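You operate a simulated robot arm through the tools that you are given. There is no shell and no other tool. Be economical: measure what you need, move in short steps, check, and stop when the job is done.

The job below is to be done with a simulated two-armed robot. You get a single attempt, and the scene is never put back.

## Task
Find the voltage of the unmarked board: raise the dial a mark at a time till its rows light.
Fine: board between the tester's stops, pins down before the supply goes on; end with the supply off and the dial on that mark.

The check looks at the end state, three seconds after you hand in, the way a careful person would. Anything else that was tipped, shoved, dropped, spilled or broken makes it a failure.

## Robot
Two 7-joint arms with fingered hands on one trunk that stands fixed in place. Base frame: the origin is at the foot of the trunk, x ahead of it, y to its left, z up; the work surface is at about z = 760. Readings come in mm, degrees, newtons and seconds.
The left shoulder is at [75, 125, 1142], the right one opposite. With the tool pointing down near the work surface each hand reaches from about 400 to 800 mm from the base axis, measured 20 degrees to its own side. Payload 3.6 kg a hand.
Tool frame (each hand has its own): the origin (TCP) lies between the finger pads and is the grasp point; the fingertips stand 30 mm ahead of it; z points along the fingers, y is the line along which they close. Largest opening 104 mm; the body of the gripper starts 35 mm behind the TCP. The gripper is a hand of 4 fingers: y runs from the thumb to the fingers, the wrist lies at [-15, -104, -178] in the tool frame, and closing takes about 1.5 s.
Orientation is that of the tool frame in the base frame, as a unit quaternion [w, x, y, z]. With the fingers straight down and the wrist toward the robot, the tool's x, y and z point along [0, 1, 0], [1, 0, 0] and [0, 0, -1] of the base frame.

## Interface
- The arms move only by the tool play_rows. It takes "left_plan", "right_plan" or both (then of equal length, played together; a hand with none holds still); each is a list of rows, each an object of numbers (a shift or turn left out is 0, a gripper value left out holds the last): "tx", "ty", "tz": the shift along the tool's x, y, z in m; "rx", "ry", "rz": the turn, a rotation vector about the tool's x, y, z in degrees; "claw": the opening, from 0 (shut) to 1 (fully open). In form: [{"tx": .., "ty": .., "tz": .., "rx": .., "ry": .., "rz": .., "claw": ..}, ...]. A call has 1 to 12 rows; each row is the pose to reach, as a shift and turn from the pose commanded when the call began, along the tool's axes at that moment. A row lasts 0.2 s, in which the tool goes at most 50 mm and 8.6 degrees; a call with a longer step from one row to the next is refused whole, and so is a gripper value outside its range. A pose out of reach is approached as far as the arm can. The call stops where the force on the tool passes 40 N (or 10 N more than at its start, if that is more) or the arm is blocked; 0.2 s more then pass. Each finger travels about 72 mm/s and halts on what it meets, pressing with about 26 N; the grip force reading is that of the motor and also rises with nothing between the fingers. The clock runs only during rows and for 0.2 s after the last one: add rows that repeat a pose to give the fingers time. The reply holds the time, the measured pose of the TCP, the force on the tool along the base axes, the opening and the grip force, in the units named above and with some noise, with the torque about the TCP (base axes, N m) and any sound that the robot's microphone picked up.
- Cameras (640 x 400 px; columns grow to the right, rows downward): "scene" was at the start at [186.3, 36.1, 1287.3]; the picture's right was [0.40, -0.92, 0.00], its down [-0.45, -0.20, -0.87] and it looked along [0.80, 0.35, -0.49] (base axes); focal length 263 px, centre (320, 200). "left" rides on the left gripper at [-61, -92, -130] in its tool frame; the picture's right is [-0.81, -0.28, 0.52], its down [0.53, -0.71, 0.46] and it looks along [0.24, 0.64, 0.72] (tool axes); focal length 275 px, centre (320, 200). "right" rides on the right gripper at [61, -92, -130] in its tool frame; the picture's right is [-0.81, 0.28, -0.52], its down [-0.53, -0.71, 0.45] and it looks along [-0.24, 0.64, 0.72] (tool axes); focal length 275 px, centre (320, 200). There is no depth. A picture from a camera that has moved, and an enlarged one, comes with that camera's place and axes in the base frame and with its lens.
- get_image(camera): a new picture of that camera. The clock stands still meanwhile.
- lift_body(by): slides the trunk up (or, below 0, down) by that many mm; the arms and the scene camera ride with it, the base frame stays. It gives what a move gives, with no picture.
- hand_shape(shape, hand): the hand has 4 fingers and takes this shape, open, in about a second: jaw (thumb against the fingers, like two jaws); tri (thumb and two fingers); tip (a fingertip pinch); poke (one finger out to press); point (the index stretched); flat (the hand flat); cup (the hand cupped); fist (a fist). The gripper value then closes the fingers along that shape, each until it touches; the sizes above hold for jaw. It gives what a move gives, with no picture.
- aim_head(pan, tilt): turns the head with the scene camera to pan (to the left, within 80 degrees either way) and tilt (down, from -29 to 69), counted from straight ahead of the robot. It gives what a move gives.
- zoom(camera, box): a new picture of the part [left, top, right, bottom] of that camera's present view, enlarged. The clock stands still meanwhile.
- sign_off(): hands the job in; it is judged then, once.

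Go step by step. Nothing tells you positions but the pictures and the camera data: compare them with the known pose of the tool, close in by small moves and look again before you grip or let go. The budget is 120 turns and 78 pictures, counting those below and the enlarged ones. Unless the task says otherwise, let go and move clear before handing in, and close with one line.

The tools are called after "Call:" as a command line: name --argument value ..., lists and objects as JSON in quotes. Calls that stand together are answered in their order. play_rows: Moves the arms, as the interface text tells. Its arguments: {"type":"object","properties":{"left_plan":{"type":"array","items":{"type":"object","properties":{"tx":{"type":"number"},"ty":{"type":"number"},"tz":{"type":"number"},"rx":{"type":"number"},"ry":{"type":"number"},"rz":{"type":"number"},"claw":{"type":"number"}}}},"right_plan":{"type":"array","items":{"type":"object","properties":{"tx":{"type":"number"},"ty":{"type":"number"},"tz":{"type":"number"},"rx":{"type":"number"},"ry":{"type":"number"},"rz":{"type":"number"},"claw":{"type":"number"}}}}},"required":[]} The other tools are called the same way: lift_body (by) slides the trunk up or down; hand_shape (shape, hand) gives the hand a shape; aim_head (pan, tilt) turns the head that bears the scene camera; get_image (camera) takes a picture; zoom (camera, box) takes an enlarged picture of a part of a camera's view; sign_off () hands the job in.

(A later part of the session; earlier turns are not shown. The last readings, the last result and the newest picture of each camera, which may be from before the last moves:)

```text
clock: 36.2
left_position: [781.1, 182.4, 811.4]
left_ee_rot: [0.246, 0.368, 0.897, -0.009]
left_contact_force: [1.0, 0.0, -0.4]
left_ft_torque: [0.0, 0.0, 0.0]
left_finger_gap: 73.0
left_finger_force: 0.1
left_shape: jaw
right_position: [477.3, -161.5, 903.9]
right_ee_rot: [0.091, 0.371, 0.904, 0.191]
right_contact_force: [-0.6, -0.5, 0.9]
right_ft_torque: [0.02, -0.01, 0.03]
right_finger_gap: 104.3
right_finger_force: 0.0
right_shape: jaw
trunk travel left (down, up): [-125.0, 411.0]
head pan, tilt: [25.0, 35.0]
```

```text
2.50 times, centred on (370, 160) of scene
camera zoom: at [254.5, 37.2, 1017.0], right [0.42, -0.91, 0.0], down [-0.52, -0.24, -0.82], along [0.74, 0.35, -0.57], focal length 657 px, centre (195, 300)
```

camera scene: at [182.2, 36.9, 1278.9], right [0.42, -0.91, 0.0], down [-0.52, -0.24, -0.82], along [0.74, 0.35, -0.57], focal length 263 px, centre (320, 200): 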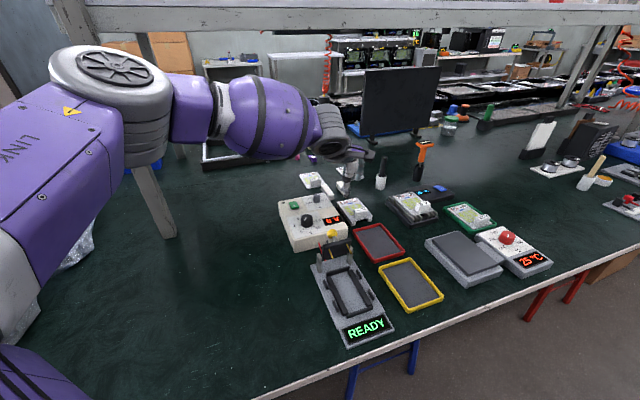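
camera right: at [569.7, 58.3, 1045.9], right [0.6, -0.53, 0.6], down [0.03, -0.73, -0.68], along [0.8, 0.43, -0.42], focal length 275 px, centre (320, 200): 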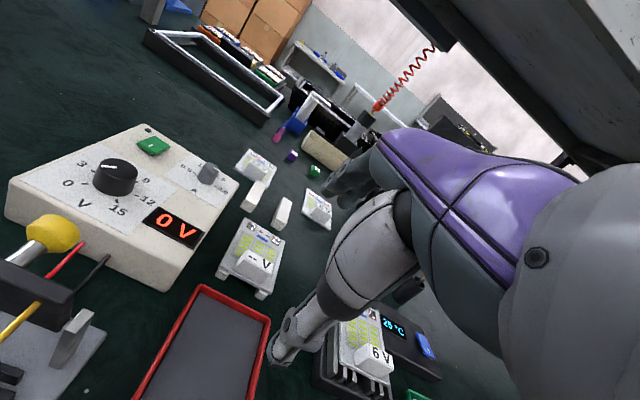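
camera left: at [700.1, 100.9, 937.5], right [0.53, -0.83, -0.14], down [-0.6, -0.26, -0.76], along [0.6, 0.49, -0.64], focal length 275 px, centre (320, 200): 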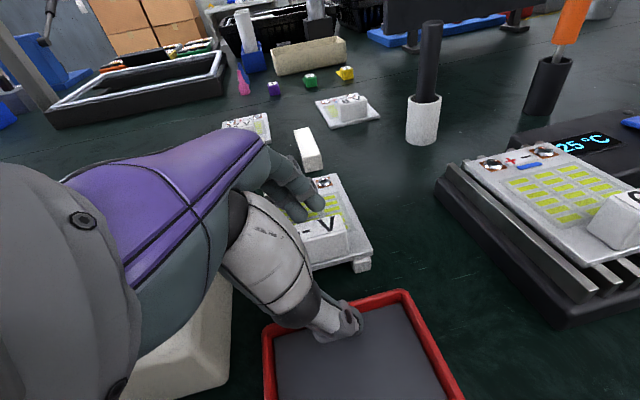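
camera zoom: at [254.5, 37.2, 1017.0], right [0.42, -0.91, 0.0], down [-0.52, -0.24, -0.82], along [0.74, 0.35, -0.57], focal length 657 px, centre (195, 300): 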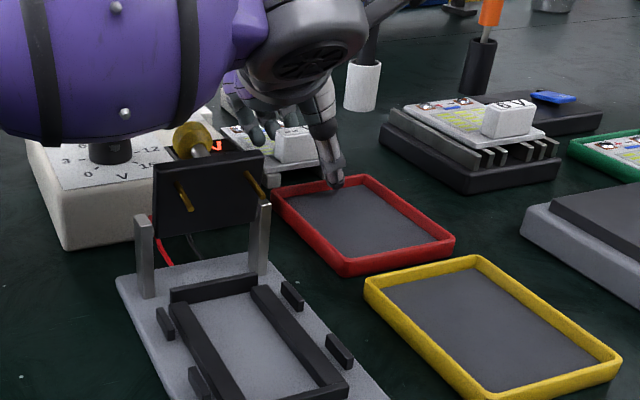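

The pose reached cleanly. I'll shift 12 mm further forward so the thumb drops into the gap between tray and board, then narrow the jaw.

Call:
play_rows --left_plan '[{"ty": 0.006, "tz": -0.001}, {"ty": 0.012, "tz": -0.001}, {"ty": 0.012, "tz": -0.001, "claw": 0.5}, {"ty": 0.012, "tz": -0.001, "claw": 0.5}]'

Call:
zoom --camera "left" --box '[220, 140, 420, 340]'

Call:
zoom --camera "scene" --box '[310, 80, 430, 170]'

```text
clock: 37.2
left_position: [788.1, 191.2, 813.3]
left_ee_rot: [0.246, 0.369, 0.897, -0.008]
left_contact_force: [0.2, -0.4, 0.2]
left_ft_torque: [-0.02, -0.03, 0.01]
left_finger_gap: 52.3
left_finger_force: 0.0
left_shape: jaw
right_position: [477.6, -162.2, 903.6]
right_ee_rot: [0.09, 0.371, 0.904, 0.191]
right_contact_force: [0.4, 0.0, -1.2]
right_ft_torque: [-0.01, 0.01, 0.0]
right_finger_gap: 103.8
right_finger_force: 0.1
right_shape: jaw
trunk travel left (down, up): [-125.0, 411.0]
head pan, tilt: [25.0, 35.0]
```

```text
2.00 times, centred on (320, 240) of left
camera zoom: at [706.5, 109.7, 939.8], right [0.53, -0.83, -0.14], down [-0.6, -0.26, -0.76], along [0.6, 0.49, -0.64], focal length 551 px, centre (320, 120)
```

zoom: 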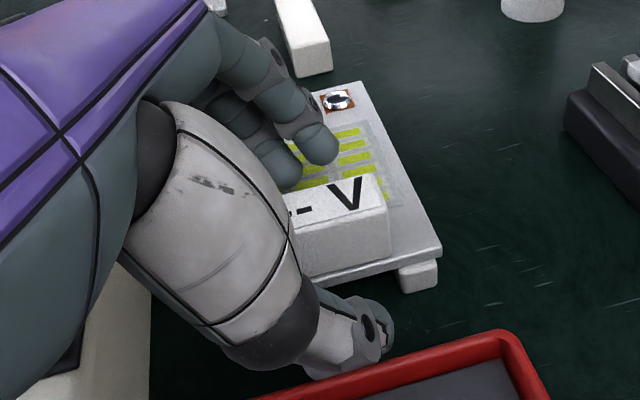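

```text
4.44 times, centred on (370, 125) of scene
camera zoom: at [254.5, 37.2, 1017.0], right [0.42, -0.91, 0.0], down [-0.52, -0.24, -0.82], along [0.74, 0.35, -0.57], focal length 1169 px, centre (98, 533)
```

zoom: 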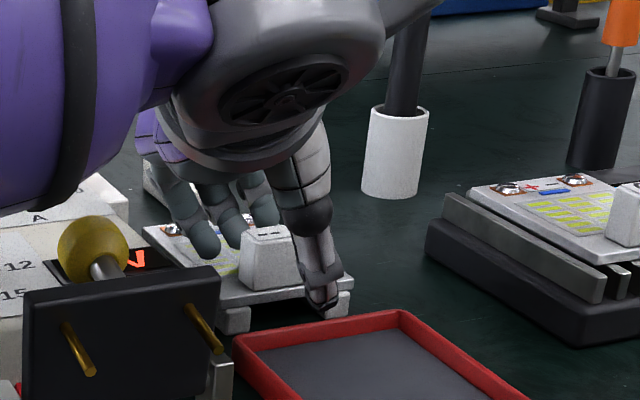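

The fingers straddle the tab with the thumb in the gap. I'll shift 6 mm to centre on it and close.

Call:
play_rows --left_plan '[{"tx": 0.006}, {"tx": 0.006, "claw": 0.3}, {"tx": 0.006, "claw": 0.2}, {"tx": 0.006, "claw": 0.1}, {"tx": 0.006, "claw": 0.0}, {"tx": 0.006, "claw": 0.0}, {"tx": 0.006, "claw": 0.0}]'

Call:
zoom --camera "left" --box '[220, 140, 420, 340]'

```text
clock: 38.9
left_position: [783.7, 194.3, 812.3]
left_ee_rot: [0.247, 0.369, 0.896, -0.008]
left_contact_force: [0.3, -0.8, 12.8]
left_ft_torque: [0.27, -0.09, -0.08]
left_finger_gap: 14.6
left_finger_force: 26.0
left_shape: jaw
right_position: [476.0, -162.2, 905.2]
right_ee_rot: [0.091, 0.37, 0.904, 0.192]
right_contact_force: [-0.9, 0.0, -0.3]
right_ft_torque: [-0.03, 0.0, -0.01]
right_finger_gap: 104.1
right_finger_force: 0.0
right_shape: jaw
trunk travel left (down, up): [-125.0, 411.0]
head pan, tilt: [25.0, 35.0]
```

```text
2.00 times, centred on (320, 240) of left
camera zoom: at [702.1, 112.5, 938.4], right [0.53, -0.83, -0.14], down [-0.6, -0.26, -0.76], along [0.6, 0.49, -0.64], focal length 551 px, centre (320, 120)
```

zoom: 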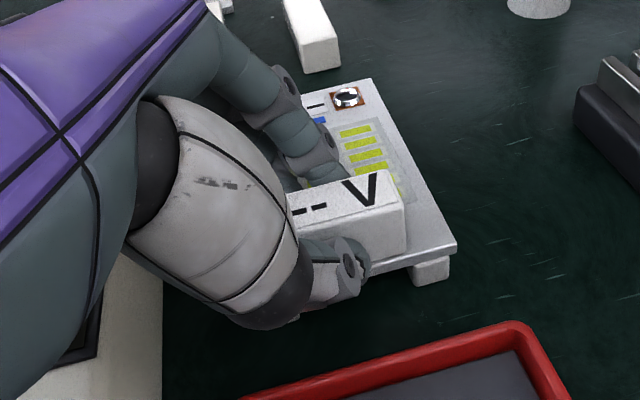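

Gripped at 14.6 mm opening and 26 N. I'll lift straight up a little and look.

Call:
play_rows --left_plan '[{"tx": -0.0045, "ty": 0.0017, "tz": -0.0088}, {"tx": -0.009, "ty": 0.0033, "tz": -0.0176}, {"tx": -0.0135, "ty": 0.005, "tz": -0.0264}, {"tx": -0.018, "ty": 0.0067, "tz": -0.0352}, {"tx": -0.018, "ty": 0.0067, "tz": -0.0352}]'

Call:
get_image --camera "left"

Call:
zoom --camera "scene" --box '[300, 60, 440, 170]'

```text
clock: 40.0
left_position: [783.5, 195.4, 850.4]
left_ee_rot: [0.246, 0.368, 0.896, -0.009]
left_contact_force: [-1.2, 0.1, -0.7]
left_ft_torque: [-0.02, 0.04, -0.03]
left_finger_gap: 14.3
left_finger_force: 26.1
left_shape: jaw
right_position: [477.8, -161.4, 905.4]
right_ee_rot: [0.091, 0.371, 0.904, 0.191]
right_contact_force: [0.0, -0.5, 0.2]
right_ft_torque: [0.01, -0.04, -0.02]
right_finger_gap: 103.9
right_finger_force: 0.0
right_shape: jaw
trunk travel left (down, up): [-125.0, 411.0]
head pan, tilt: [25.0, 35.0]
```

```text
47 pictures are left
camera left: at [702.7, 113.2, 976.7], right [0.53, -0.83, -0.14], down [-0.6, -0.26, -0.76], along [0.6, 0.49, -0.64], focal length 275 px, centre (320, 200)
```

left: 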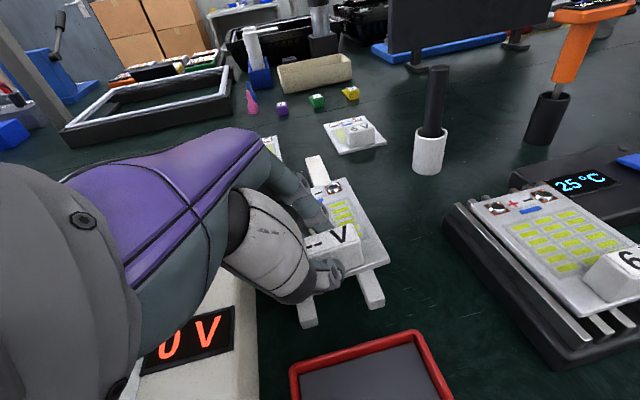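

```text
3.64 times, centred on (370, 115) of scene
camera zoom: at [254.5, 37.2, 1017.0], right [0.42, -0.91, 0.0], down [-0.52, -0.24, -0.82], along [0.74, 0.35, -0.57], focal length 956 px, centre (138, 509)
```

zoom: 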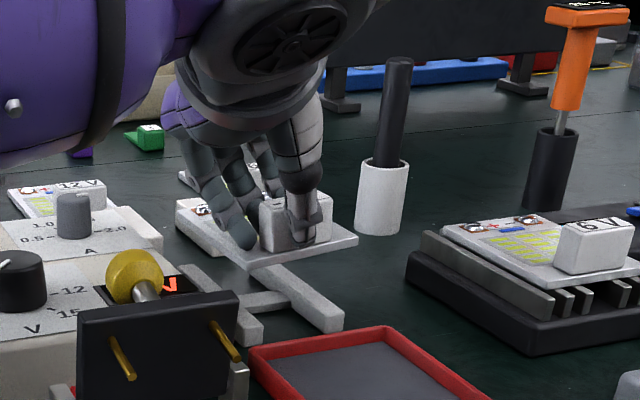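

The board is lifted and level, and its support frame stays behind. I'll back up and raise it, then raise the trunk before going over to the tester.

Call:
play_rows --left_plan '[{"tx": -0.008, "ty": 0.003, "tz": -0.016}, {"tx": -0.016, "ty": 0.006, "tz": -0.032}, {"tx": -0.014, "ty": -0.01, "tz": -0.05}, {"tx": -0.008, "ty": -0.03, "tz": -0.07}, {"tx": -0.004, "ty": -0.045, "tz": -0.086}, {"tx": -0.001, "ty": -0.06, "tz": -0.102}, {"tx": -0.001, "ty": -0.06, "tz": -0.102}]'

Call:
lift_body --by 240

```text
clock: 41.6
left_position: [701.1, 170.4, 930.8]
left_ee_rot: [0.246, 0.368, 0.896, -0.009]
left_contact_force: [-0.3, 0.1, -0.3]
left_ft_torque: [-0.01, 0.02, 0.0]
left_finger_gap: 14.1
left_finger_force: 26.0
left_shape: jaw
left hand out of reach, approached as far as the arm can: row 2
right_position: [477.8, -161.7, 904.2]
right_ee_rot: [0.091, 0.371, 0.904, 0.191]
right_contact_force: [0.1, -0.6, -0.1]
right_ft_torque: [0.0, 0.0, -0.02]
right_finger_gap: 104.1
right_finger_force: 0.1
right_shape: jaw
trunk travel left (down, up): [-125.0, 411.0]
head pan, tilt: [25.0, 35.0]
```

```text
clock: 44.1
left_position: [683.4, 169.6, 1212.9]
left_ee_rot: [0.281, 0.368, 0.886, 0.007]
left_contact_force: [0.0, 0.8, -0.7]
left_ft_torque: [-0.02, 0.02, -0.01]
left_finger_gap: 14.5
left_finger_force: 26.3
left_shape: jaw
right_position: [477.2, -163.0, 1144.1]
right_ee_rot: [0.091, 0.371, 0.904, 0.191]
right_contact_force: [0.0, 0.2, 1.7]
right_ft_torque: [0.01, 0.01, -0.01]
right_finger_gap: 103.9
right_finger_force: 0.0
right_shape: jaw
trunk travel left (down, up): [-365.0, 171.0]
head pan, tilt: [25.0, 35.0]
```

Call:
play_rows --left_plan '[{"tx": 0.028, "ty": -0.03, "tz": 0.0186, "rx": 0.4, "ry": 0.45, "rz": -0.1}, {"tx": 0.056, "ty": -0.06, "tz": 0.0371, "rx": 0.8, "ry": 0.9, "rz": -0.2}, {"tx": 0.084, "ty": -0.09, "tz": 0.0557, "rx": 1.2, "ry": 1.35, "rz": -0.3}, {"tx": 0.112, "ty": -0.12, "tz": 0.0743, "rx": 1.7, "ry": 1.8, "rz": -0.4}, {"tx": 0.14, "ty": -0.15, "tz": 0.0929, "rx": 2.1, "ry": 2.25, "rz": -0.5}, {"tx": 0.168, "ty": -0.18, "tz": 0.1114, "rx": 2.6, "ry": 2.7, "rz": -0.6}, {"tx": 0.196, "ty": -0.21, "tz": 0.13, "rx": 3, "ry": 3.15, "rz": -0.77}, {"tx": 0.196, "ty": -0.21, "tz": 0.13, "rx": 3, "ry": 3.15, "rz": -0.77}]'

Call:
get_image --camera "left"

Call:
get_image --camera "scene"

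```text
clock: 46.0
left_position: [499.6, 118.9, 959.8]
left_ee_rot: [0.246, 0.37, 0.896, -0.01]
left_contact_force: [-1.1, -1.0, -1.9]
left_ft_torque: [0.01, 0.05, -0.01]
left_finger_gap: 14.2
left_finger_force: 26.0
left_shape: jaw
right_position: [477.6, -162.9, 1144.6]
right_ee_rot: [0.091, 0.371, 0.904, 0.192]
right_contact_force: [0.3, -0.7, -0.1]
right_ft_torque: [-0.04, -0.04, 0.01]
right_finger_gap: 104.0
right_finger_force: 0.0
right_shape: jaw
trunk travel left (down, up): [-365.0, 171.0]
head pan, tilt: [25.0, 35.0]
```

```text
45 pictures are left
camera left: at [418.7, 37.2, 1086.0], right [0.53, -0.84, -0.14], down [-0.6, -0.26, -0.76], along [0.6, 0.48, -0.64], focal length 275 px, centre (320, 200)
```

left: 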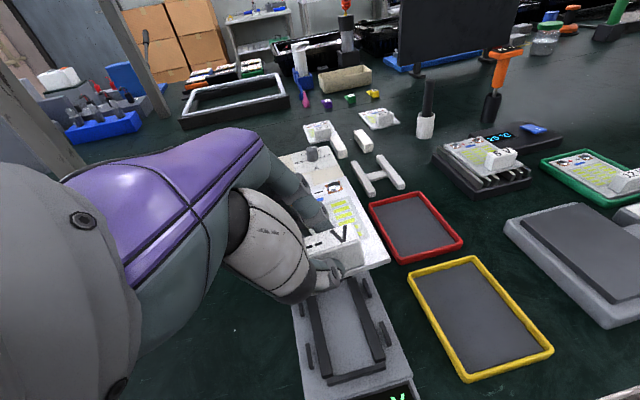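

```text
44 pictures are left
camera scene: at [185.2, 37.1, 1268.8], right [0.42, -0.91, 0.0], down [-0.52, -0.24, -0.82], along [0.74, 0.35, -0.57], focal length 263 px, centre (320, 200)
```

scene: 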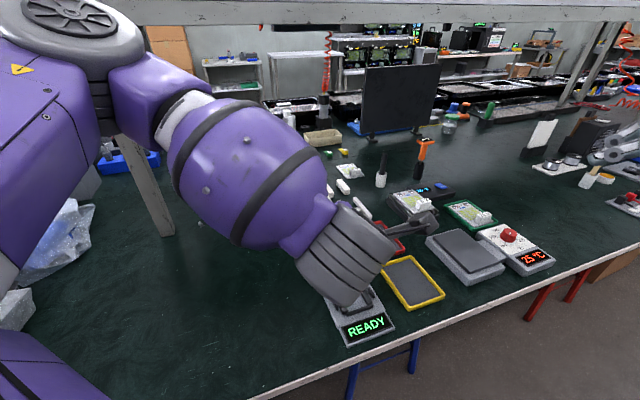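

I'm above the tester with the board. I'll zoom the left camera to measure both the bed and the held board.

Call:
zoom --camera "left" --box '[240, 160, 440, 400]'

Call:
zoom --camera "right" --box '[0, 60, 200, 220]'

```text
1.67 times, centred on (340, 280) of left
camera zoom: at [418.7, 37.2, 1086.0], right [0.53, -0.84, -0.14], down [-0.6, -0.26, -0.76], along [0.6, 0.48, -0.64], focal length 459 px, centre (287, 67)
```

zoom: 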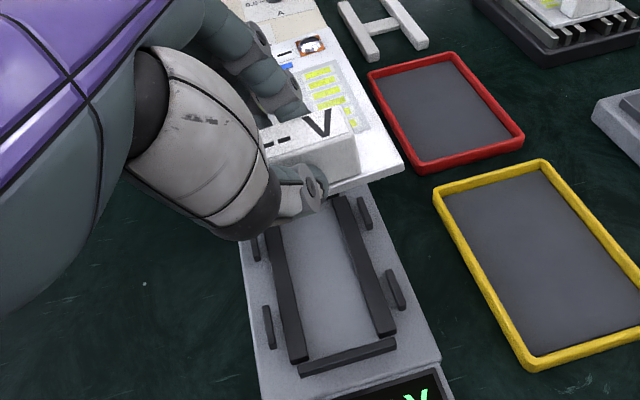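

```text
2.50 times, centred on (100, 140) of right
camera zoom: at [335.9, -216.5, 1225.2], right [0.59, -0.54, 0.6], down [0.06, -0.71, -0.7], along [0.8, 0.45, -0.39], focal length 688 px, centre (870, 350)
```

zoom: 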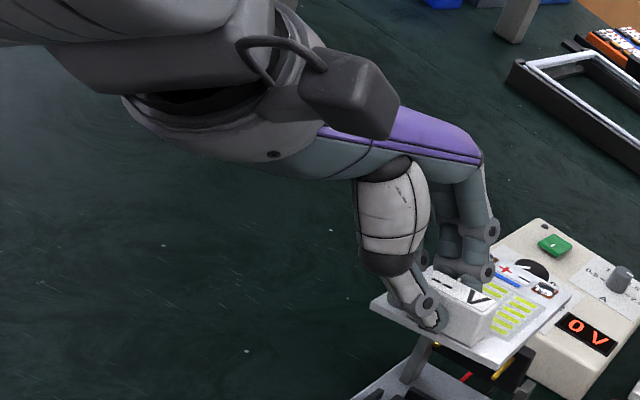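

The bed is centred at (535, 131) at 45°. The board centre is about (46, 24) mm ahead of the TCP. The upright pins at z≈850 overhang the far end, so I'll back off 40 mm, come down, and slide in beneath them.

Call:
play_rows --left_plan '[{"tx": -0.0013, "ty": -0.02, "tz": -0.003}, {"tx": -0.0026, "ty": -0.0404, "tz": -0.0063}, {"tx": 0.0105, "ty": -0.0453, "tz": 0.0192}, {"tx": 0.0235, "ty": -0.05, "tz": 0.0447}, {"tx": 0.0365, "ty": -0.055, "tz": 0.07}, {"tx": 0.0495, "ty": -0.0598, "tz": 0.0957}, {"tx": 0.0495, "ty": -0.0598, "tz": 0.0957}]'

Call:
zoom --camera "left" --box '[220, 100, 460, 400]'

Call:
zoom --camera "right" --box '[0, 100, 200, 260]'

```text
clock: 47.5
left_position: [472.8, 103.2, 848.3]
left_ee_rot: [0.247, 0.37, 0.896, -0.01]
left_contact_force: [0.4, -0.2, -0.8]
left_ft_torque: [-0.04, 0.03, -0.01]
left_finger_gap: 14.0
left_finger_force: 26.2
left_shape: jaw
left hand out of reach, approached as far as the arm can: row 5, 6, 7
right_position: [476.5, -162.4, 1145.8]
right_ee_rot: [0.091, 0.371, 0.904, 0.19]
right_contact_force: [-0.7, 0.8, -0.3]
right_ft_torque: [0.03, 0.02, 0.0]
right_finger_gap: 104.5
right_finger_force: 0.1
right_shape: jaw
trunk travel left (down, up): [-365.0, 171.0]
head pan, tilt: [25.0, 35.0]
```

```text
1.33 times, centred on (340, 250) of left
camera zoom: at [392.0, 22.6, 976.1], right [0.53, -0.84, -0.14], down [-0.6, -0.26, -0.76], along [0.6, 0.48, -0.64], focal length 367 px, centre (293, 133)
```

zoom: 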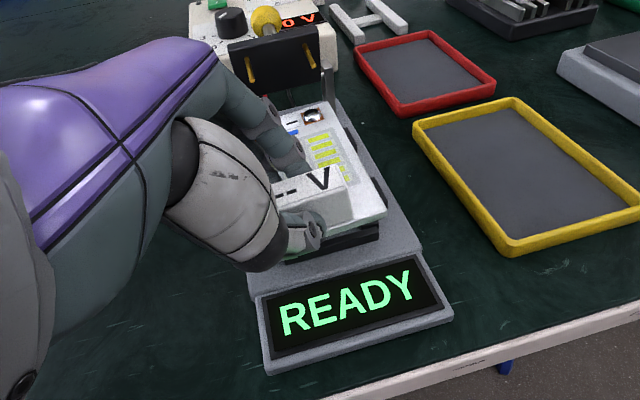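

```text
2.50 times, centred on (100, 180) of right
camera zoom: at [336.1, -216.5, 1225.2], right [0.59, -0.54, 0.6], down [0.06, -0.71, -0.7], along [0.8, 0.45, -0.39], focal length 688 px, centre (870, 250)
```

zoom: 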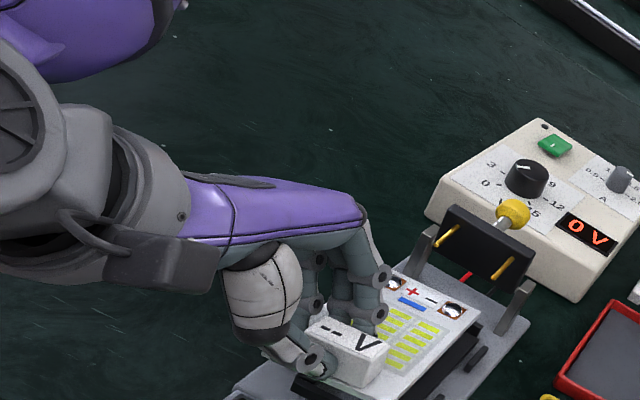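

Call:
play_rows --left_plan '[{"tx": -0.001, "ty": 0.006, "tz": 0.005}, {"tx": -0.0022, "ty": 0.012, "tz": 0.01}, {"tx": -0.0022, "ty": 0.012, "tz": 0.01}]'

Call:
zoom --camera "left" --box '[260, 120, 420, 320]'

Call:
zoom --camera "right" --box '[70, 140, 210, 260]'

```text
clock: 48.4
left_position: [486.5, 108.8, 843.7]
left_ee_rot: [0.247, 0.37, 0.896, -0.009]
left_contact_force: [-0.7, -0.1, -1.2]
left_ft_torque: [0.01, -0.03, 0.02]
left_finger_gap: 14.3
left_finger_force: 26.0
left_shape: jaw
right_position: [477.5, -160.6, 1144.9]
right_ee_rot: [0.091, 0.371, 0.904, 0.191]
right_contact_force: [1.0, -0.7, -0.4]
right_ft_torque: [0.01, 0.02, 0.03]
right_finger_gap: 104.1
right_finger_force: 0.1
right_shape: jaw
trunk travel left (down, up): [-365.0, 171.0]
head pan, tilt: [25.0, 35.0]
```

```text
2.00 times, centred on (340, 220) of left
camera zoom: at [405.9, 28.5, 970.6], right [0.53, -0.84, -0.14], down [-0.6, -0.26, -0.76], along [0.6, 0.48, -0.64], focal length 551 px, centre (280, 160)
```

zoom: 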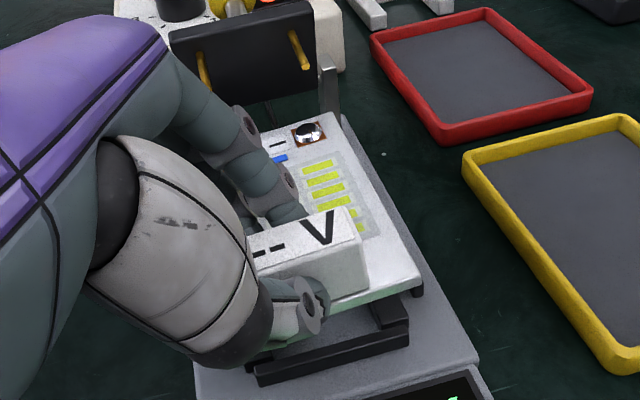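

```text
3.33 times, centred on (140, 200) of right
camera zoom: at [336.1, -216.4, 1225.1], right [0.59, -0.54, 0.6], down [0.06, -0.71, -0.7], along [0.8, 0.45, -0.39], focal length 918 px, centre (920, 200)
```

zoom: 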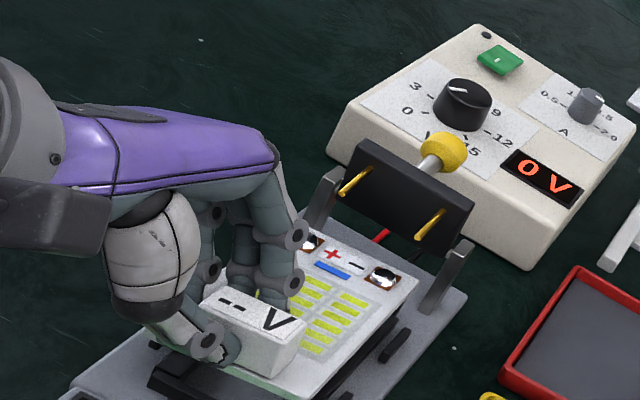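

Call:
play_rows --left_plan '[{"tx": 0.0022, "ty": -0.0012, "tz": 0.0067}, {"tx": 0.0044, "ty": -0.0024, "tz": 0.0133}, {"tx": 0.0044, "ty": -0.0024, "tz": 0.0133}]'

Call:
zoom --camera "left" --box '[280, 160, 400, 300]'

Call:
zoom --camera "right" --box '[90, 170, 190, 260]'

```text
clock: 49.1
left_position: [488.8, 110.9, 830.7]
left_ee_rot: [0.247, 0.371, 0.895, -0.01]
left_contact_force: [0.5, -0.5, -0.2]
left_ft_torque: [0.01, 0.0, -0.02]
left_finger_gap: 14.2
left_finger_force: 26.1
left_shape: jaw
right_position: [477.9, -161.4, 1144.7]
right_ee_rot: [0.091, 0.371, 0.904, 0.192]
right_contact_force: [-1.0, 0.0, -0.1]
right_ft_torque: [0.0, -0.01, 0.01]
right_finger_gap: 103.9
right_finger_force: 0.0
right_shape: jaw
trunk travel left (down, up): [-365.0, 171.0]
head pan, tilt: [25.0, 35.0]
```

```text
2.86 times, centred on (340, 230) of left
camera zoom: at [407.6, 29.2, 957.1], right [0.53, -0.84, -0.14], down [-0.6, -0.26, -0.76], along [0.6, 0.48, -0.64], focal length 786 px, centre (263, 114)
```

zoom: 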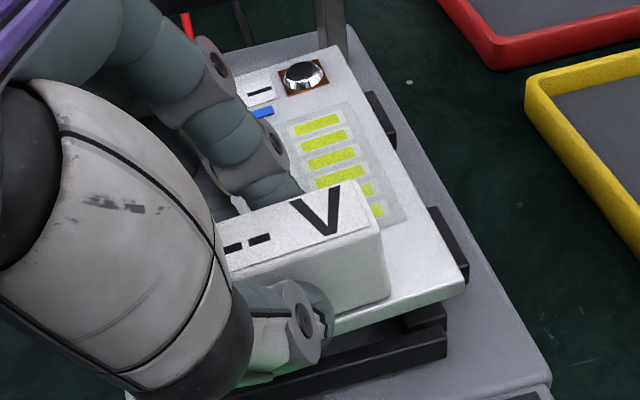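

```text
4.44 times, centred on (140, 215) of right
camera zoom: at [336.2, -216.4, 1225.1], right [0.59, -0.54, 0.6], down [0.06, -0.71, -0.7], along [0.8, 0.45, -0.39], focal length 1224 px, centre (1120, 133)
```

zoom: 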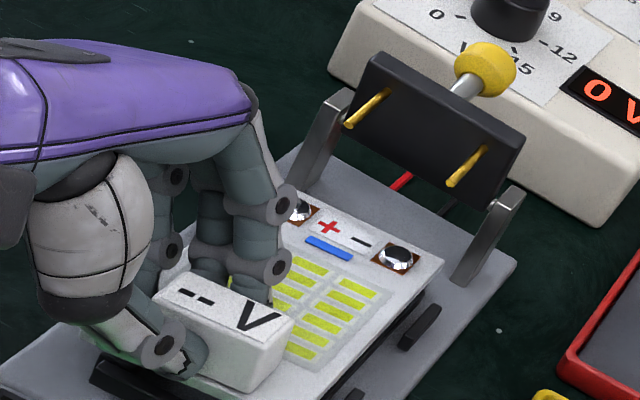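

Call:
play_rows --left_plan '[{"tx": 0.001, "ty": -0.0012, "tz": 0.003}, {"tx": 0.001, "ty": -0.0012, "tz": 0.006}, {"tx": 0.001, "ty": -0.0012, "tz": 0.006}]'

```text
clock: 50.0
left_position: [490.5, 110.3, 825.8]
left_ee_rot: [0.246, 0.37, 0.896, -0.01]
left_contact_force: [0.1, -0.3, -1.2]
left_ft_torque: [-0.01, 0.01, -0.01]
left_finger_gap: 14.3
left_finger_force: 26.5
left_shape: jaw
left hand out of reach, approached as far as the arm can: row 1, 2, 3
right_position: [477.2, -161.6, 1144.4]
right_ee_rot: [0.091, 0.37, 0.904, 0.191]
right_contact_force: [0.0, 0.5, -0.5]
right_ft_torque: [-0.01, 0.01, 0.01]
right_finger_gap: 103.9
right_finger_force: 0.1
right_shape: jaw
trunk travel left (down, up): [-365.0, 171.0]
head pan, tilt: [25.0, 35.0]
```

Call:
play_rows --left_plan '[{"tx": 0.0013, "ty": -0.0005, "tz": 0.0026}, {"tx": 0.0027, "ty": -0.001, "tz": 0.0053}, {"tx": 0.0027, "ty": -0.001, "tz": 0.0053}]'

Call:
zoom --camera "left" --box '[280, 160, 400, 300]'

Call:
zoom --camera "right" --box '[90, 170, 190, 260]'

```text
clock: 50.8
left_position: [489.8, 113.2, 822.6]
left_ee_rot: [0.248, 0.37, 0.895, -0.01]
left_contact_force: [0.8, -1.4, 6.9]
left_ft_torque: [0.11, 0.05, -0.05]
left_finger_gap: 14.4
left_finger_force: 26.3
left_shape: jaw
right_position: [477.8, -161.8, 1144.0]
right_ee_rot: [0.091, 0.37, 0.904, 0.191]
right_contact_force: [0.2, -0.5, 0.0]
right_ft_torque: [0.01, 0.03, -0.04]
right_finger_gap: 104.3
right_finger_force: 0.0
right_shape: jaw
trunk travel left (down, up): [-365.0, 171.0]
head pan, tilt: [25.0, 35.0]
```

```text
2.86 times, centred on (340, 230) of left
camera zoom: at [409.1, 32.8, 949.6], right [0.53, -0.84, -0.13], down [-0.6, -0.26, -0.76], along [0.6, 0.48, -0.64], focal length 786 px, centre (263, 114)
```

zoom: 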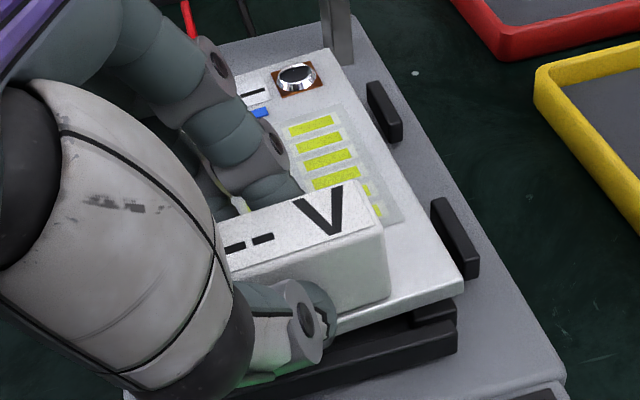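

```text
4.44 times, centred on (140, 215) of right
camera zoom: at [335.8, -216.7, 1225.2], right [0.59, -0.54, 0.6], down [0.06, -0.71, -0.7], along [0.8, 0.45, -0.39], focal length 1224 px, centre (1120, 133)
```

zoom: 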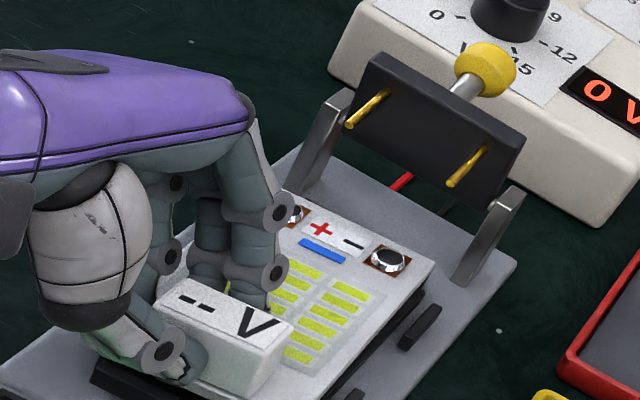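

Light contact was made, but the board sits about 2–3 mm too far left. I'll lift 3 mm, shift right and look again.

Call:
play_rows --left_plan '[{"tx": -0.0013, "ty": 0.0005, "tz": -0.0026}, {"tx": -0.0036, "ty": 0.0004, "tz": -0.0015}, {"tx": -0.0042, "ty": 0.0004, "tz": -0.0012}, {"tx": -0.0042, "ty": 0.0004, "tz": -0.0012}]'

Call:
zoom --camera "left" --box '[280, 160, 400, 300]'

```text
clock: 51.8
left_position: [492.8, 111.8, 825.1]
left_ee_rot: [0.246, 0.37, 0.896, -0.01]
left_contact_force: [-0.3, -0.4, -0.9]
left_ft_torque: [-0.04, 0.02, -0.04]
left_finger_gap: 14.1
left_finger_force: 26.1
left_shape: jaw
left hand out of reach, approached as far as the arm can: row 3, 4
right_position: [478.4, -161.1, 1145.4]
right_ee_rot: [0.091, 0.371, 0.904, 0.191]
right_contact_force: [-0.6, -0.5, -0.1]
right_ft_torque: [0.01, 0.0, 0.01]
right_finger_gap: 104.1
right_finger_force: 0.0
right_shape: jaw
trunk travel left (down, up): [-365.0, 171.0]
head pan, tilt: [25.0, 35.0]
```

```text
2.86 times, centred on (340, 230) of left
camera zoom: at [410.8, 31.6, 951.6], right [0.53, -0.84, -0.14], down [-0.6, -0.26, -0.76], along [0.6, 0.48, -0.64], focal length 786 px, centre (263, 114)
```

zoom: 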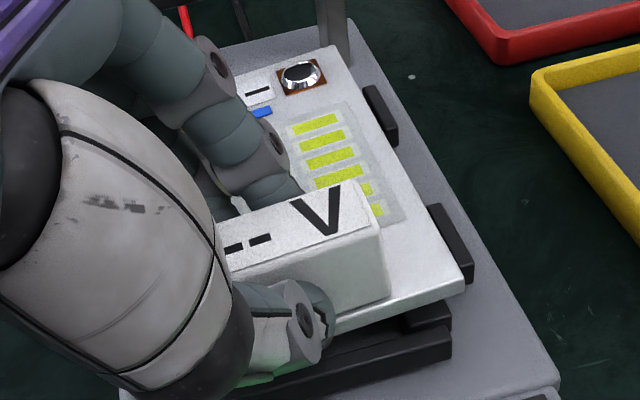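

Call:
play_rows --left_plan '[{"tx": -0.0004, "ty": -0.0032, "tz": -0.0004}, {"tx": 0.001, "ty": -0.0036, "tz": 0.0022}, {"tx": 0.0023, "ty": -0.0041, "tz": 0.0049}, {"tx": 0.0023, "ty": -0.0041, "tz": 0.0049}]'

Call:
zoom --camera "left" --box '[280, 160, 400, 300]'

Call:
zoom --camera "right" --box '[90, 170, 190, 260]'

```text
clock: 52.8
left_position: [490.9, 113.6, 823.1]
left_ee_rot: [0.249, 0.37, 0.895, -0.009]
left_contact_force: [2.5, -1.9, 10.1]
left_ft_torque: [0.13, 0.05, -0.07]
left_finger_gap: 14.3
left_finger_force: 26.1
left_shape: jaw
left hand out of reach, approached as far as the arm can: row 2, 3, 4
right_position: [477.1, -160.6, 1145.4]
right_ee_rot: [0.091, 0.371, 0.904, 0.192]
right_contact_force: [0.1, -0.8, 0.1]
right_ft_torque: [0.0, 0.0, 0.0]
right_finger_gap: 103.7
right_finger_force: 0.1
right_shape: jaw
trunk travel left (down, up): [-365.0, 171.0]
head pan, tilt: [25.0, 35.0]
```

```text
2.86 times, centred on (340, 230) of left
camera zoom: at [408.5, 33.0, 949.0], right [0.53, -0.84, -0.13], down [-0.6, -0.26, -0.76], along [0.6, 0.48, -0.64], focal length 786 px, centre (263, 114)
```

zoom: 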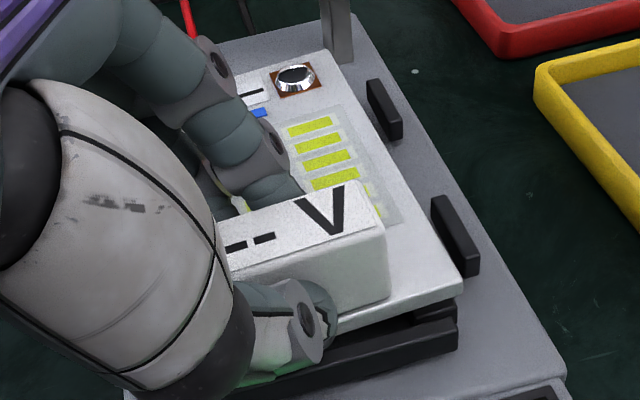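

```text
4.44 times, centred on (140, 215) of right
camera zoom: at [335.7, -216.8, 1225.3], right [0.59, -0.54, 0.6], down [0.06, -0.71, -0.7], along [0.8, 0.45, -0.39], focal length 1224 px, centre (1120, 133)
```

zoom: 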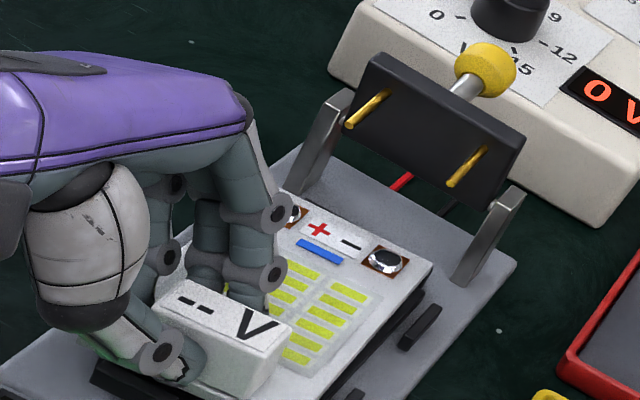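

The arm is at a limit that slides it left as it descends. I'll raise the hand slightly, raise the trunk 25 mm to relax the posture, and come back down.

Call:
play_rows --left_plan '[{"tx": -0.0013, "ty": 0.0005, "tz": -0.0026}, {"tx": -0.0022, "ty": 0.0008, "tz": -0.0044}, {"tx": -0.0022, "ty": 0.0008, "tz": -0.0044}]'

Call:
lift_body --by 20

```text
clock: 53.5
left_position: [489.6, 113.9, 826.1]
left_ee_rot: [0.246, 0.37, 0.896, -0.009]
left_contact_force: [0.0, 0.4, -0.6]
left_ft_torque: [-0.02, 0.01, 0.02]
left_finger_gap: 14.2
left_finger_force: 26.0
left_shape: jaw
right_position: [475.5, -162.0, 1144.3]
right_ee_rot: [0.091, 0.371, 0.904, 0.191]
right_contact_force: [0.0, 0.0, 0.1]
right_ft_torque: [0.01, 0.01, 0.02]
right_finger_gap: 103.9
right_finger_force: 0.0
right_shape: jaw
trunk travel left (down, up): [-365.0, 171.0]
head pan, tilt: [25.0, 35.0]
```

```text
clock: 54.2
left_position: [489.8, 115.1, 847.4]
left_ee_rot: [0.247, 0.37, 0.896, -0.01]
left_contact_force: [-0.2, -0.9, -1.5]
left_ft_torque: [-0.04, 0.0, -0.01]
left_finger_gap: 14.0
left_finger_force: 26.4
left_shape: jaw
right_position: [478.4, -162.4, 1164.1]
right_ee_rot: [0.09, 0.37, 0.905, 0.191]
right_contact_force: [0.8, 0.5, -0.3]
right_ft_torque: [0.0, 0.03, 0.01]
right_finger_gap: 104.1
right_finger_force: 0.0
right_shape: jaw
trunk travel left (down, up): [-385.0, 151.0]
head pan, tilt: [25.0, 35.0]
```

Call:
play_rows --left_plan '[{"tx": 0.0, "ty": -0.003, "tz": 0.003}, {"tx": 0.002, "ty": -0.0055, "tz": 0.009}, {"tx": 0.0039, "ty": -0.0068, "tz": 0.016}, {"tx": 0.0039, "ty": -0.0068, "tz": 0.016}]'

```text
clock: 55.2
left_position: [491.1, 120.1, 836.4]
left_ee_rot: [0.246, 0.372, 0.895, -0.011]
left_contact_force: [0.2, 0.3, -1.1]
left_ft_torque: [0.0, 0.03, 0.0]
left_finger_gap: 14.2
left_finger_force: 25.5
left_shape: jaw
left hand out of reach, approached as far as the arm can: row 1, 2, 3, 4
right_position: [477.9, -162.3, 1165.0]
right_ee_rot: [0.091, 0.371, 0.904, 0.191]
right_contact_force: [-0.8, -0.4, -0.2]
right_ft_torque: [-0.01, -0.02, -0.02]
right_finger_gap: 103.9
right_finger_force: 0.2
right_shape: jaw
trunk travel left (down, up): [-385.0, 151.0]
head pan, tilt: [25.0, 35.0]
```

Raising made it worse, so lowering is right. I'll alternate hand up and trunk down, keeping the board between bed and pins.

Call:
play_rows --left_plan '[{"tx": -0.007, "ty": 0.0027, "tz": -0.014}, {"tx": -0.0135, "ty": 0.005, "tz": -0.0264}, {"tx": -0.0135, "ty": 0.005, "tz": -0.0264}]'

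Call:
lift_body --by -35

```text
clock: 56.0
left_position: [490.4, 120.5, 867.0]
left_ee_rot: [0.246, 0.37, 0.896, -0.01]
left_contact_force: [0.4, 0.2, -1.7]
left_ft_torque: [0.01, 0.02, 0.05]
left_finger_gap: 14.3
left_finger_force: 26.0
left_shape: jaw
right_position: [477.7, -161.9, 1164.8]
right_ee_rot: [0.091, 0.371, 0.904, 0.191]
right_contact_force: [0.2, -1.1, -0.6]
right_ft_torque: [0.0, -0.02, 0.02]
right_finger_gap: 104.1
right_finger_force: 0.1
right_shape: jaw
trunk travel left (down, up): [-385.0, 151.0]
head pan, tilt: [25.0, 35.0]
```

```text
clock: 56.8
left_position: [490.2, 120.0, 831.9]
left_ee_rot: [0.247, 0.371, 0.895, -0.009]
left_contact_force: [-0.2, 0.3, -0.2]
left_ft_torque: [0.01, 0.04, 0.02]
left_finger_gap: 14.2
left_finger_force: 25.6
left_shape: jaw
right_position: [477.8, -161.7, 1131.0]
right_ee_rot: [0.091, 0.371, 0.904, 0.191]
right_contact_force: [0.1, 0.5, -0.2]
right_ft_torque: [0.0, 0.0, 0.01]
right_finger_gap: 104.0
right_finger_force: 0.0
right_shape: jaw
trunk travel left (down, up): [-350.0, 186.0]
head pan, tilt: [25.0, 35.0]
```

Call:
play_rows --left_plan '[{"tx": -0.01, "ty": 0.001, "tz": -0.015}, {"tx": -0.0209, "ty": 0.0, "tz": -0.0292}, {"tx": -0.0209, "ty": 0.0, "tz": -0.0292}]'

Call:
lift_body --by -35

Call:
play_rows --left_plan '[{"tx": -0.008, "ty": 0.003, "tz": -0.0155}, {"tx": -0.0157, "ty": 0.0058, "tz": -0.031}, {"tx": -0.0157, "ty": 0.0058, "tz": -0.031}]'

Call:
lift_body --by -35

```text
clock: 57.6
left_position: [489.3, 112.5, 863.8]
left_ee_rot: [0.247, 0.37, 0.895, -0.01]
left_contact_force: [0.0, 0.4, -0.5]
left_ft_torque: [-0.01, 0.02, 0.01]
left_finger_gap: 14.1
left_finger_force: 25.9
left_shape: jaw
right_position: [477.9, -161.1, 1129.3]
right_ee_rot: [0.091, 0.371, 0.904, 0.191]
right_contact_force: [0.1, 0.6, 0.0]
right_ft_torque: [-0.01, -0.04, 0.01]
right_finger_gap: 104.1
right_finger_force: 0.1
right_shape: jaw
trunk travel left (down, up): [-350.0, 186.0]
head pan, tilt: [25.0, 35.0]
```

```text
clock: 58.4
left_position: [489.9, 112.2, 829.9]
left_ee_rot: [0.247, 0.371, 0.895, -0.011]
left_contact_force: [0.1, -0.5, 0.0]
left_ft_torque: [0.0, 0.03, 0.02]
left_finger_gap: 14.1
left_finger_force: 26.1
left_shape: jaw
right_position: [476.5, -162.2, 1095.0]
right_ee_rot: [0.091, 0.37, 0.904, 0.193]
right_contact_force: [-0.1, 0.2, 0.0]
right_ft_torque: [-0.02, -0.02, 0.02]
right_finger_gap: 103.9
right_finger_force: 0.0
right_shape: jaw
trunk travel left (down, up): [-315.0, 221.0]
head pan, tilt: [25.0, 35.0]
```

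```text
clock: 59.2
left_position: [490.5, 111.3, 867.0]
left_ee_rot: [0.247, 0.371, 0.895, -0.01]
left_contact_force: [0.5, 1.2, -0.5]
left_ft_torque: [-0.03, 0.0, 0.02]
left_finger_gap: 14.1
left_finger_force: 25.7
left_shape: jaw
right_position: [478.6, -161.2, 1094.7]
right_ee_rot: [0.091, 0.37, 0.905, 0.191]
right_contact_force: [-0.6, -0.5, -0.3]
right_ft_torque: [-0.05, 0.01, 0.01]
right_finger_gap: 104.1
right_finger_force: 0.1
right_shape: jaw
trunk travel left (down, up): [-315.0, 221.0]
head pan, tilt: [25.0, 35.0]
```

```text
clock: 60.0
left_position: [489.7, 113.4, 831.1]
left_ee_rot: [0.246, 0.369, 0.896, -0.01]
left_contact_force: [-0.4, 0.9, -1.5]
left_ft_torque: [0.01, -0.02, -0.04]
left_finger_gap: 14.5
left_finger_force: 26.2
left_shape: jaw
right_position: [478.1, -161.2, 1059.8]
right_ee_rot: [0.092, 0.371, 0.904, 0.192]
right_contact_force: [-0.5, -0.2, 0.1]
right_ft_torque: [-0.02, 0.04, 0.05]
right_finger_gap: 103.8
right_finger_force: 0.0
right_shape: jaw
trunk travel left (down, up): [-280.0, 256.0]
head pan, tilt: [25.0, 35.0]
```

Call:
play_rows --left_plan '[{"tx": -0.0003, "ty": -0.0024, "tz": 0.002}, {"tx": -0.0003, "ty": -0.0024, "tz": 0.0042}, {"tx": -0.0003, "ty": -0.0024, "tz": 0.0042}]'

Call:
zoom --camera "left" --box '[280, 160, 400, 300]'

```text
clock: 60.8
left_position: [490.5, 109.5, 825.9]
left_ee_rot: [0.248, 0.37, 0.895, -0.01]
left_contact_force: [0.0, -0.7, -0.3]
left_ft_torque: [-0.02, 0.01, -0.01]
left_finger_gap: 14.2
left_finger_force: 26.0
left_shape: jaw
right_position: [477.5, -161.3, 1059.5]
right_ee_rot: [0.09, 0.371, 0.904, 0.192]
right_contact_force: [0.2, -0.2, 0.4]
right_ft_torque: [-0.01, -0.01, 0.04]
right_finger_gap: 104.1
right_finger_force: 0.1
right_shape: jaw
trunk travel left (down, up): [-280.0, 256.0]
head pan, tilt: [25.0, 35.0]
```

```text
2.86 times, centred on (340, 230) of left
camera zoom: at [409.6, 29.1, 952.9], right [0.53, -0.84, -0.14], down [-0.6, -0.26, -0.76], along [0.6, 0.48, -0.64], focal length 786 px, centre (263, 114)
```

zoom: 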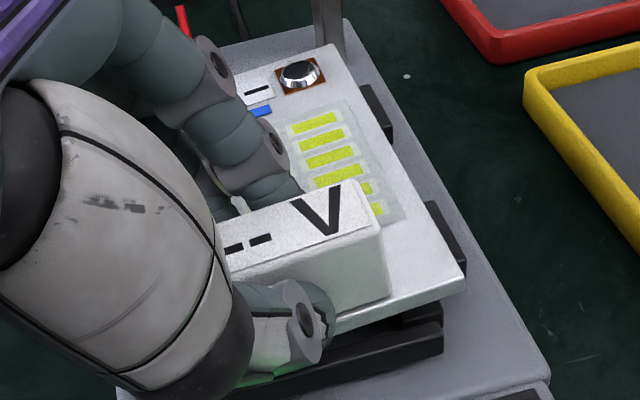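

Well centred now and moving precisely. I'll lower to contact.

Call:
play_rows --left_plan '[{"tx": 0.0009, "ty": -0.0003, "tz": 0.0018}, {"tx": 0.0018, "ty": -0.0007, "tz": 0.0035}, {"tx": 0.0027, "ty": -0.001, "tz": 0.0053}, {"tx": 0.0036, "ty": -0.0013, "tz": 0.007}, {"tx": 0.0036, "ty": -0.0013, "tz": 0.007}]'

Call:
zoom --camera "left" --box '[280, 160, 400, 300]'

Call:
zoom --camera "right" --box '[60, 120, 220, 260]'

```text
clock: 62.0
left_position: [491.1, 109.0, 821.6]
left_ee_rot: [0.249, 0.369, 0.895, -0.008]
left_contact_force: [4.2, 0.6, 18.9]
left_ft_torque: [0.18, 0.06, -0.04]
left_finger_gap: 15.1
left_finger_force: 26.0
left_shape: jaw
right_position: [477.1, -161.7, 1060.9]
right_ee_rot: [0.091, 0.37, 0.904, 0.193]
right_contact_force: [0.2, -0.1, 0.7]
right_ft_torque: [-0.03, 0.0, -0.02]
right_finger_gap: 103.9
right_finger_force: 0.1
right_shape: jaw
trunk travel left (down, up): [-280.0, 256.0]
head pan, tilt: [25.0, 35.0]
```

```text
2.86 times, centred on (340, 230) of left
camera zoom: at [409.5, 28.4, 946.5], right [0.53, -0.84, -0.13], down [-0.6, -0.26, -0.76], along [0.6, 0.48, -0.64], focal length 786 px, centre (263, 114)
```

zoom: 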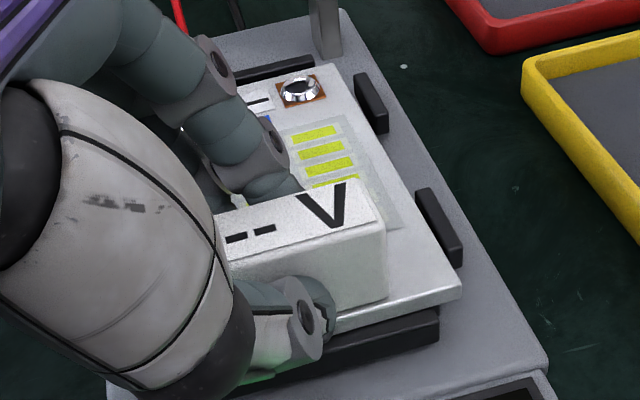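

```text
2.86 times, centred on (140, 190) of right
camera zoom: at [335.3, -216.7, 1140.4], right [0.59, -0.54, 0.6], down [0.06, -0.71, -0.7], along [0.81, 0.45, -0.39], focal length 786 px, centre (834, 229)
```

zoom: 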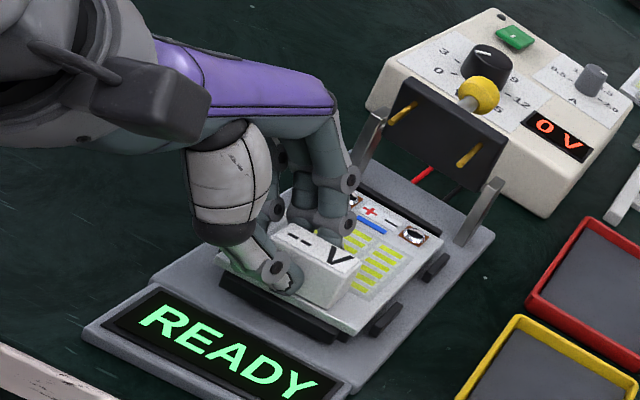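

The far end and sides have dropped between the stops, but the near edge appears to rest on the near bar. I'll ease up slightly, shift 2.5 mm forward and press down again.

Call:
play_rows --left_plan '[{"tx": -0.0022, "ty": 0.0008, "tz": -0.0044}, {"tx": -0.0022, "ty": 0.002, "tz": -0.004}, {"tx": -0.002, "ty": 0.0032, "tz": -0.0035}, {"tx": -0.0005, "ty": 0.0027, "tz": -0.001}, {"tx": 0.0003, "ty": 0.0024, "tz": 0.001}, {"tx": 0.0003, "ty": 0.0024, "tz": 0.001}]'

Call:
zoom --camera "left" --box '[280, 160, 400, 300]'

```text
clock: 63.4
left_position: [492.0, 111.7, 818.4]
left_ee_rot: [0.247, 0.369, 0.896, -0.008]
left_contact_force: [-0.5, 0.7, 4.5]
left_ft_torque: [0.17, 0.0, -0.07]
left_finger_gap: 14.4
left_finger_force: 26.4
left_shape: jaw
right_position: [477.6, -162.2, 1060.1]
right_ee_rot: [0.09, 0.371, 0.904, 0.191]
right_contact_force: [-0.2, -0.2, 0.0]
right_ft_torque: [-0.02, -0.02, 0.0]
right_finger_gap: 104.1
right_finger_force: 0.1
right_shape: jaw
trunk travel left (down, up): [-280.0, 256.0]
head pan, tilt: [25.0, 35.0]
```

```text
2.86 times, centred on (340, 230) of left
camera zoom: at [411.2, 30.9, 944.8], right [0.53, -0.84, -0.14], down [-0.6, -0.26, -0.76], along [0.6, 0.48, -0.64], focal length 786 px, centre (263, 114)
```

zoom: 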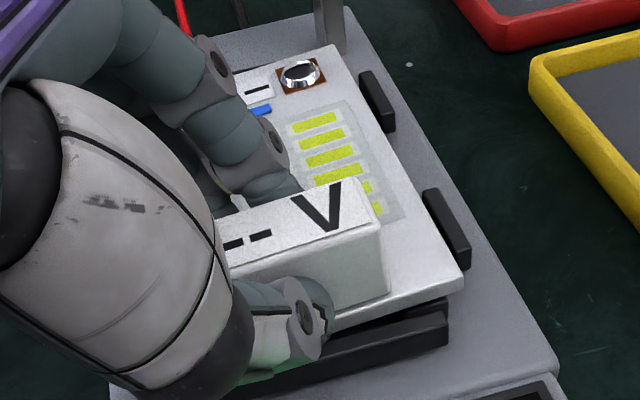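

Now the near end has dropped but the far edge rides on the far bar. I'll ease back 1.3 mm with slight down pressure.

Call:
play_rows --left_plan '[{"ty": -0.0006}, {"ty": -0.0012, "tz": 0.0}, {"tx": 0.0005, "ty": -0.0014, "tz": 0.001}, {"tx": 0.0012, "ty": -0.0018, "tz": 0.0025}, {"tx": 0.0012, "ty": -0.0018, "tz": 0.0025}]'

Call:
zoom --camera "left" --box '[280, 160, 400, 300]'

```text
clock: 64.6
left_position: [492.0, 111.1, 817.0]
left_ee_rot: [0.249, 0.37, 0.895, -0.01]
left_contact_force: [2.1, -0.4, 14.2]
left_ft_torque: [0.28, 0.0, -0.03]
left_finger_gap: 14.8
left_finger_force: 26.5
left_shape: jaw
right_position: [477.9, -161.7, 1059.8]
right_ee_rot: [0.091, 0.37, 0.904, 0.192]
right_contact_force: [-0.1, -0.5, 0.5]
right_ft_torque: [-0.01, 0.0, 0.04]
right_finger_gap: 104.2
right_finger_force: 0.0
right_shape: jaw
trunk travel left (down, up): [-280.0, 256.0]
head pan, tilt: [25.0, 35.0]
```

```text
2.86 times, centred on (340, 230) of left
camera zoom: at [410.3, 29.7, 942.7], right [0.53, -0.84, -0.13], down [-0.6, -0.26, -0.76], along [0.6, 0.48, -0.64], focal length 786 px, centre (263, 114)
```

zoom: 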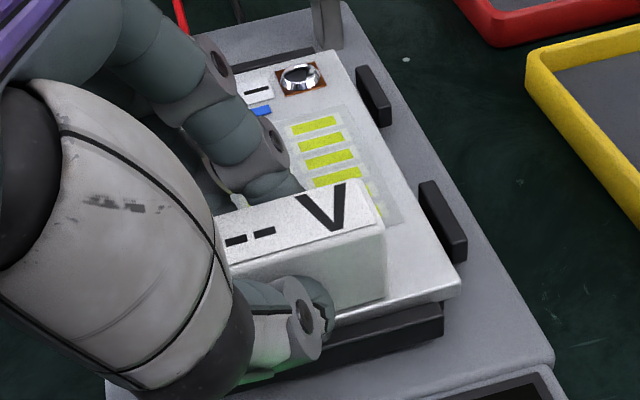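

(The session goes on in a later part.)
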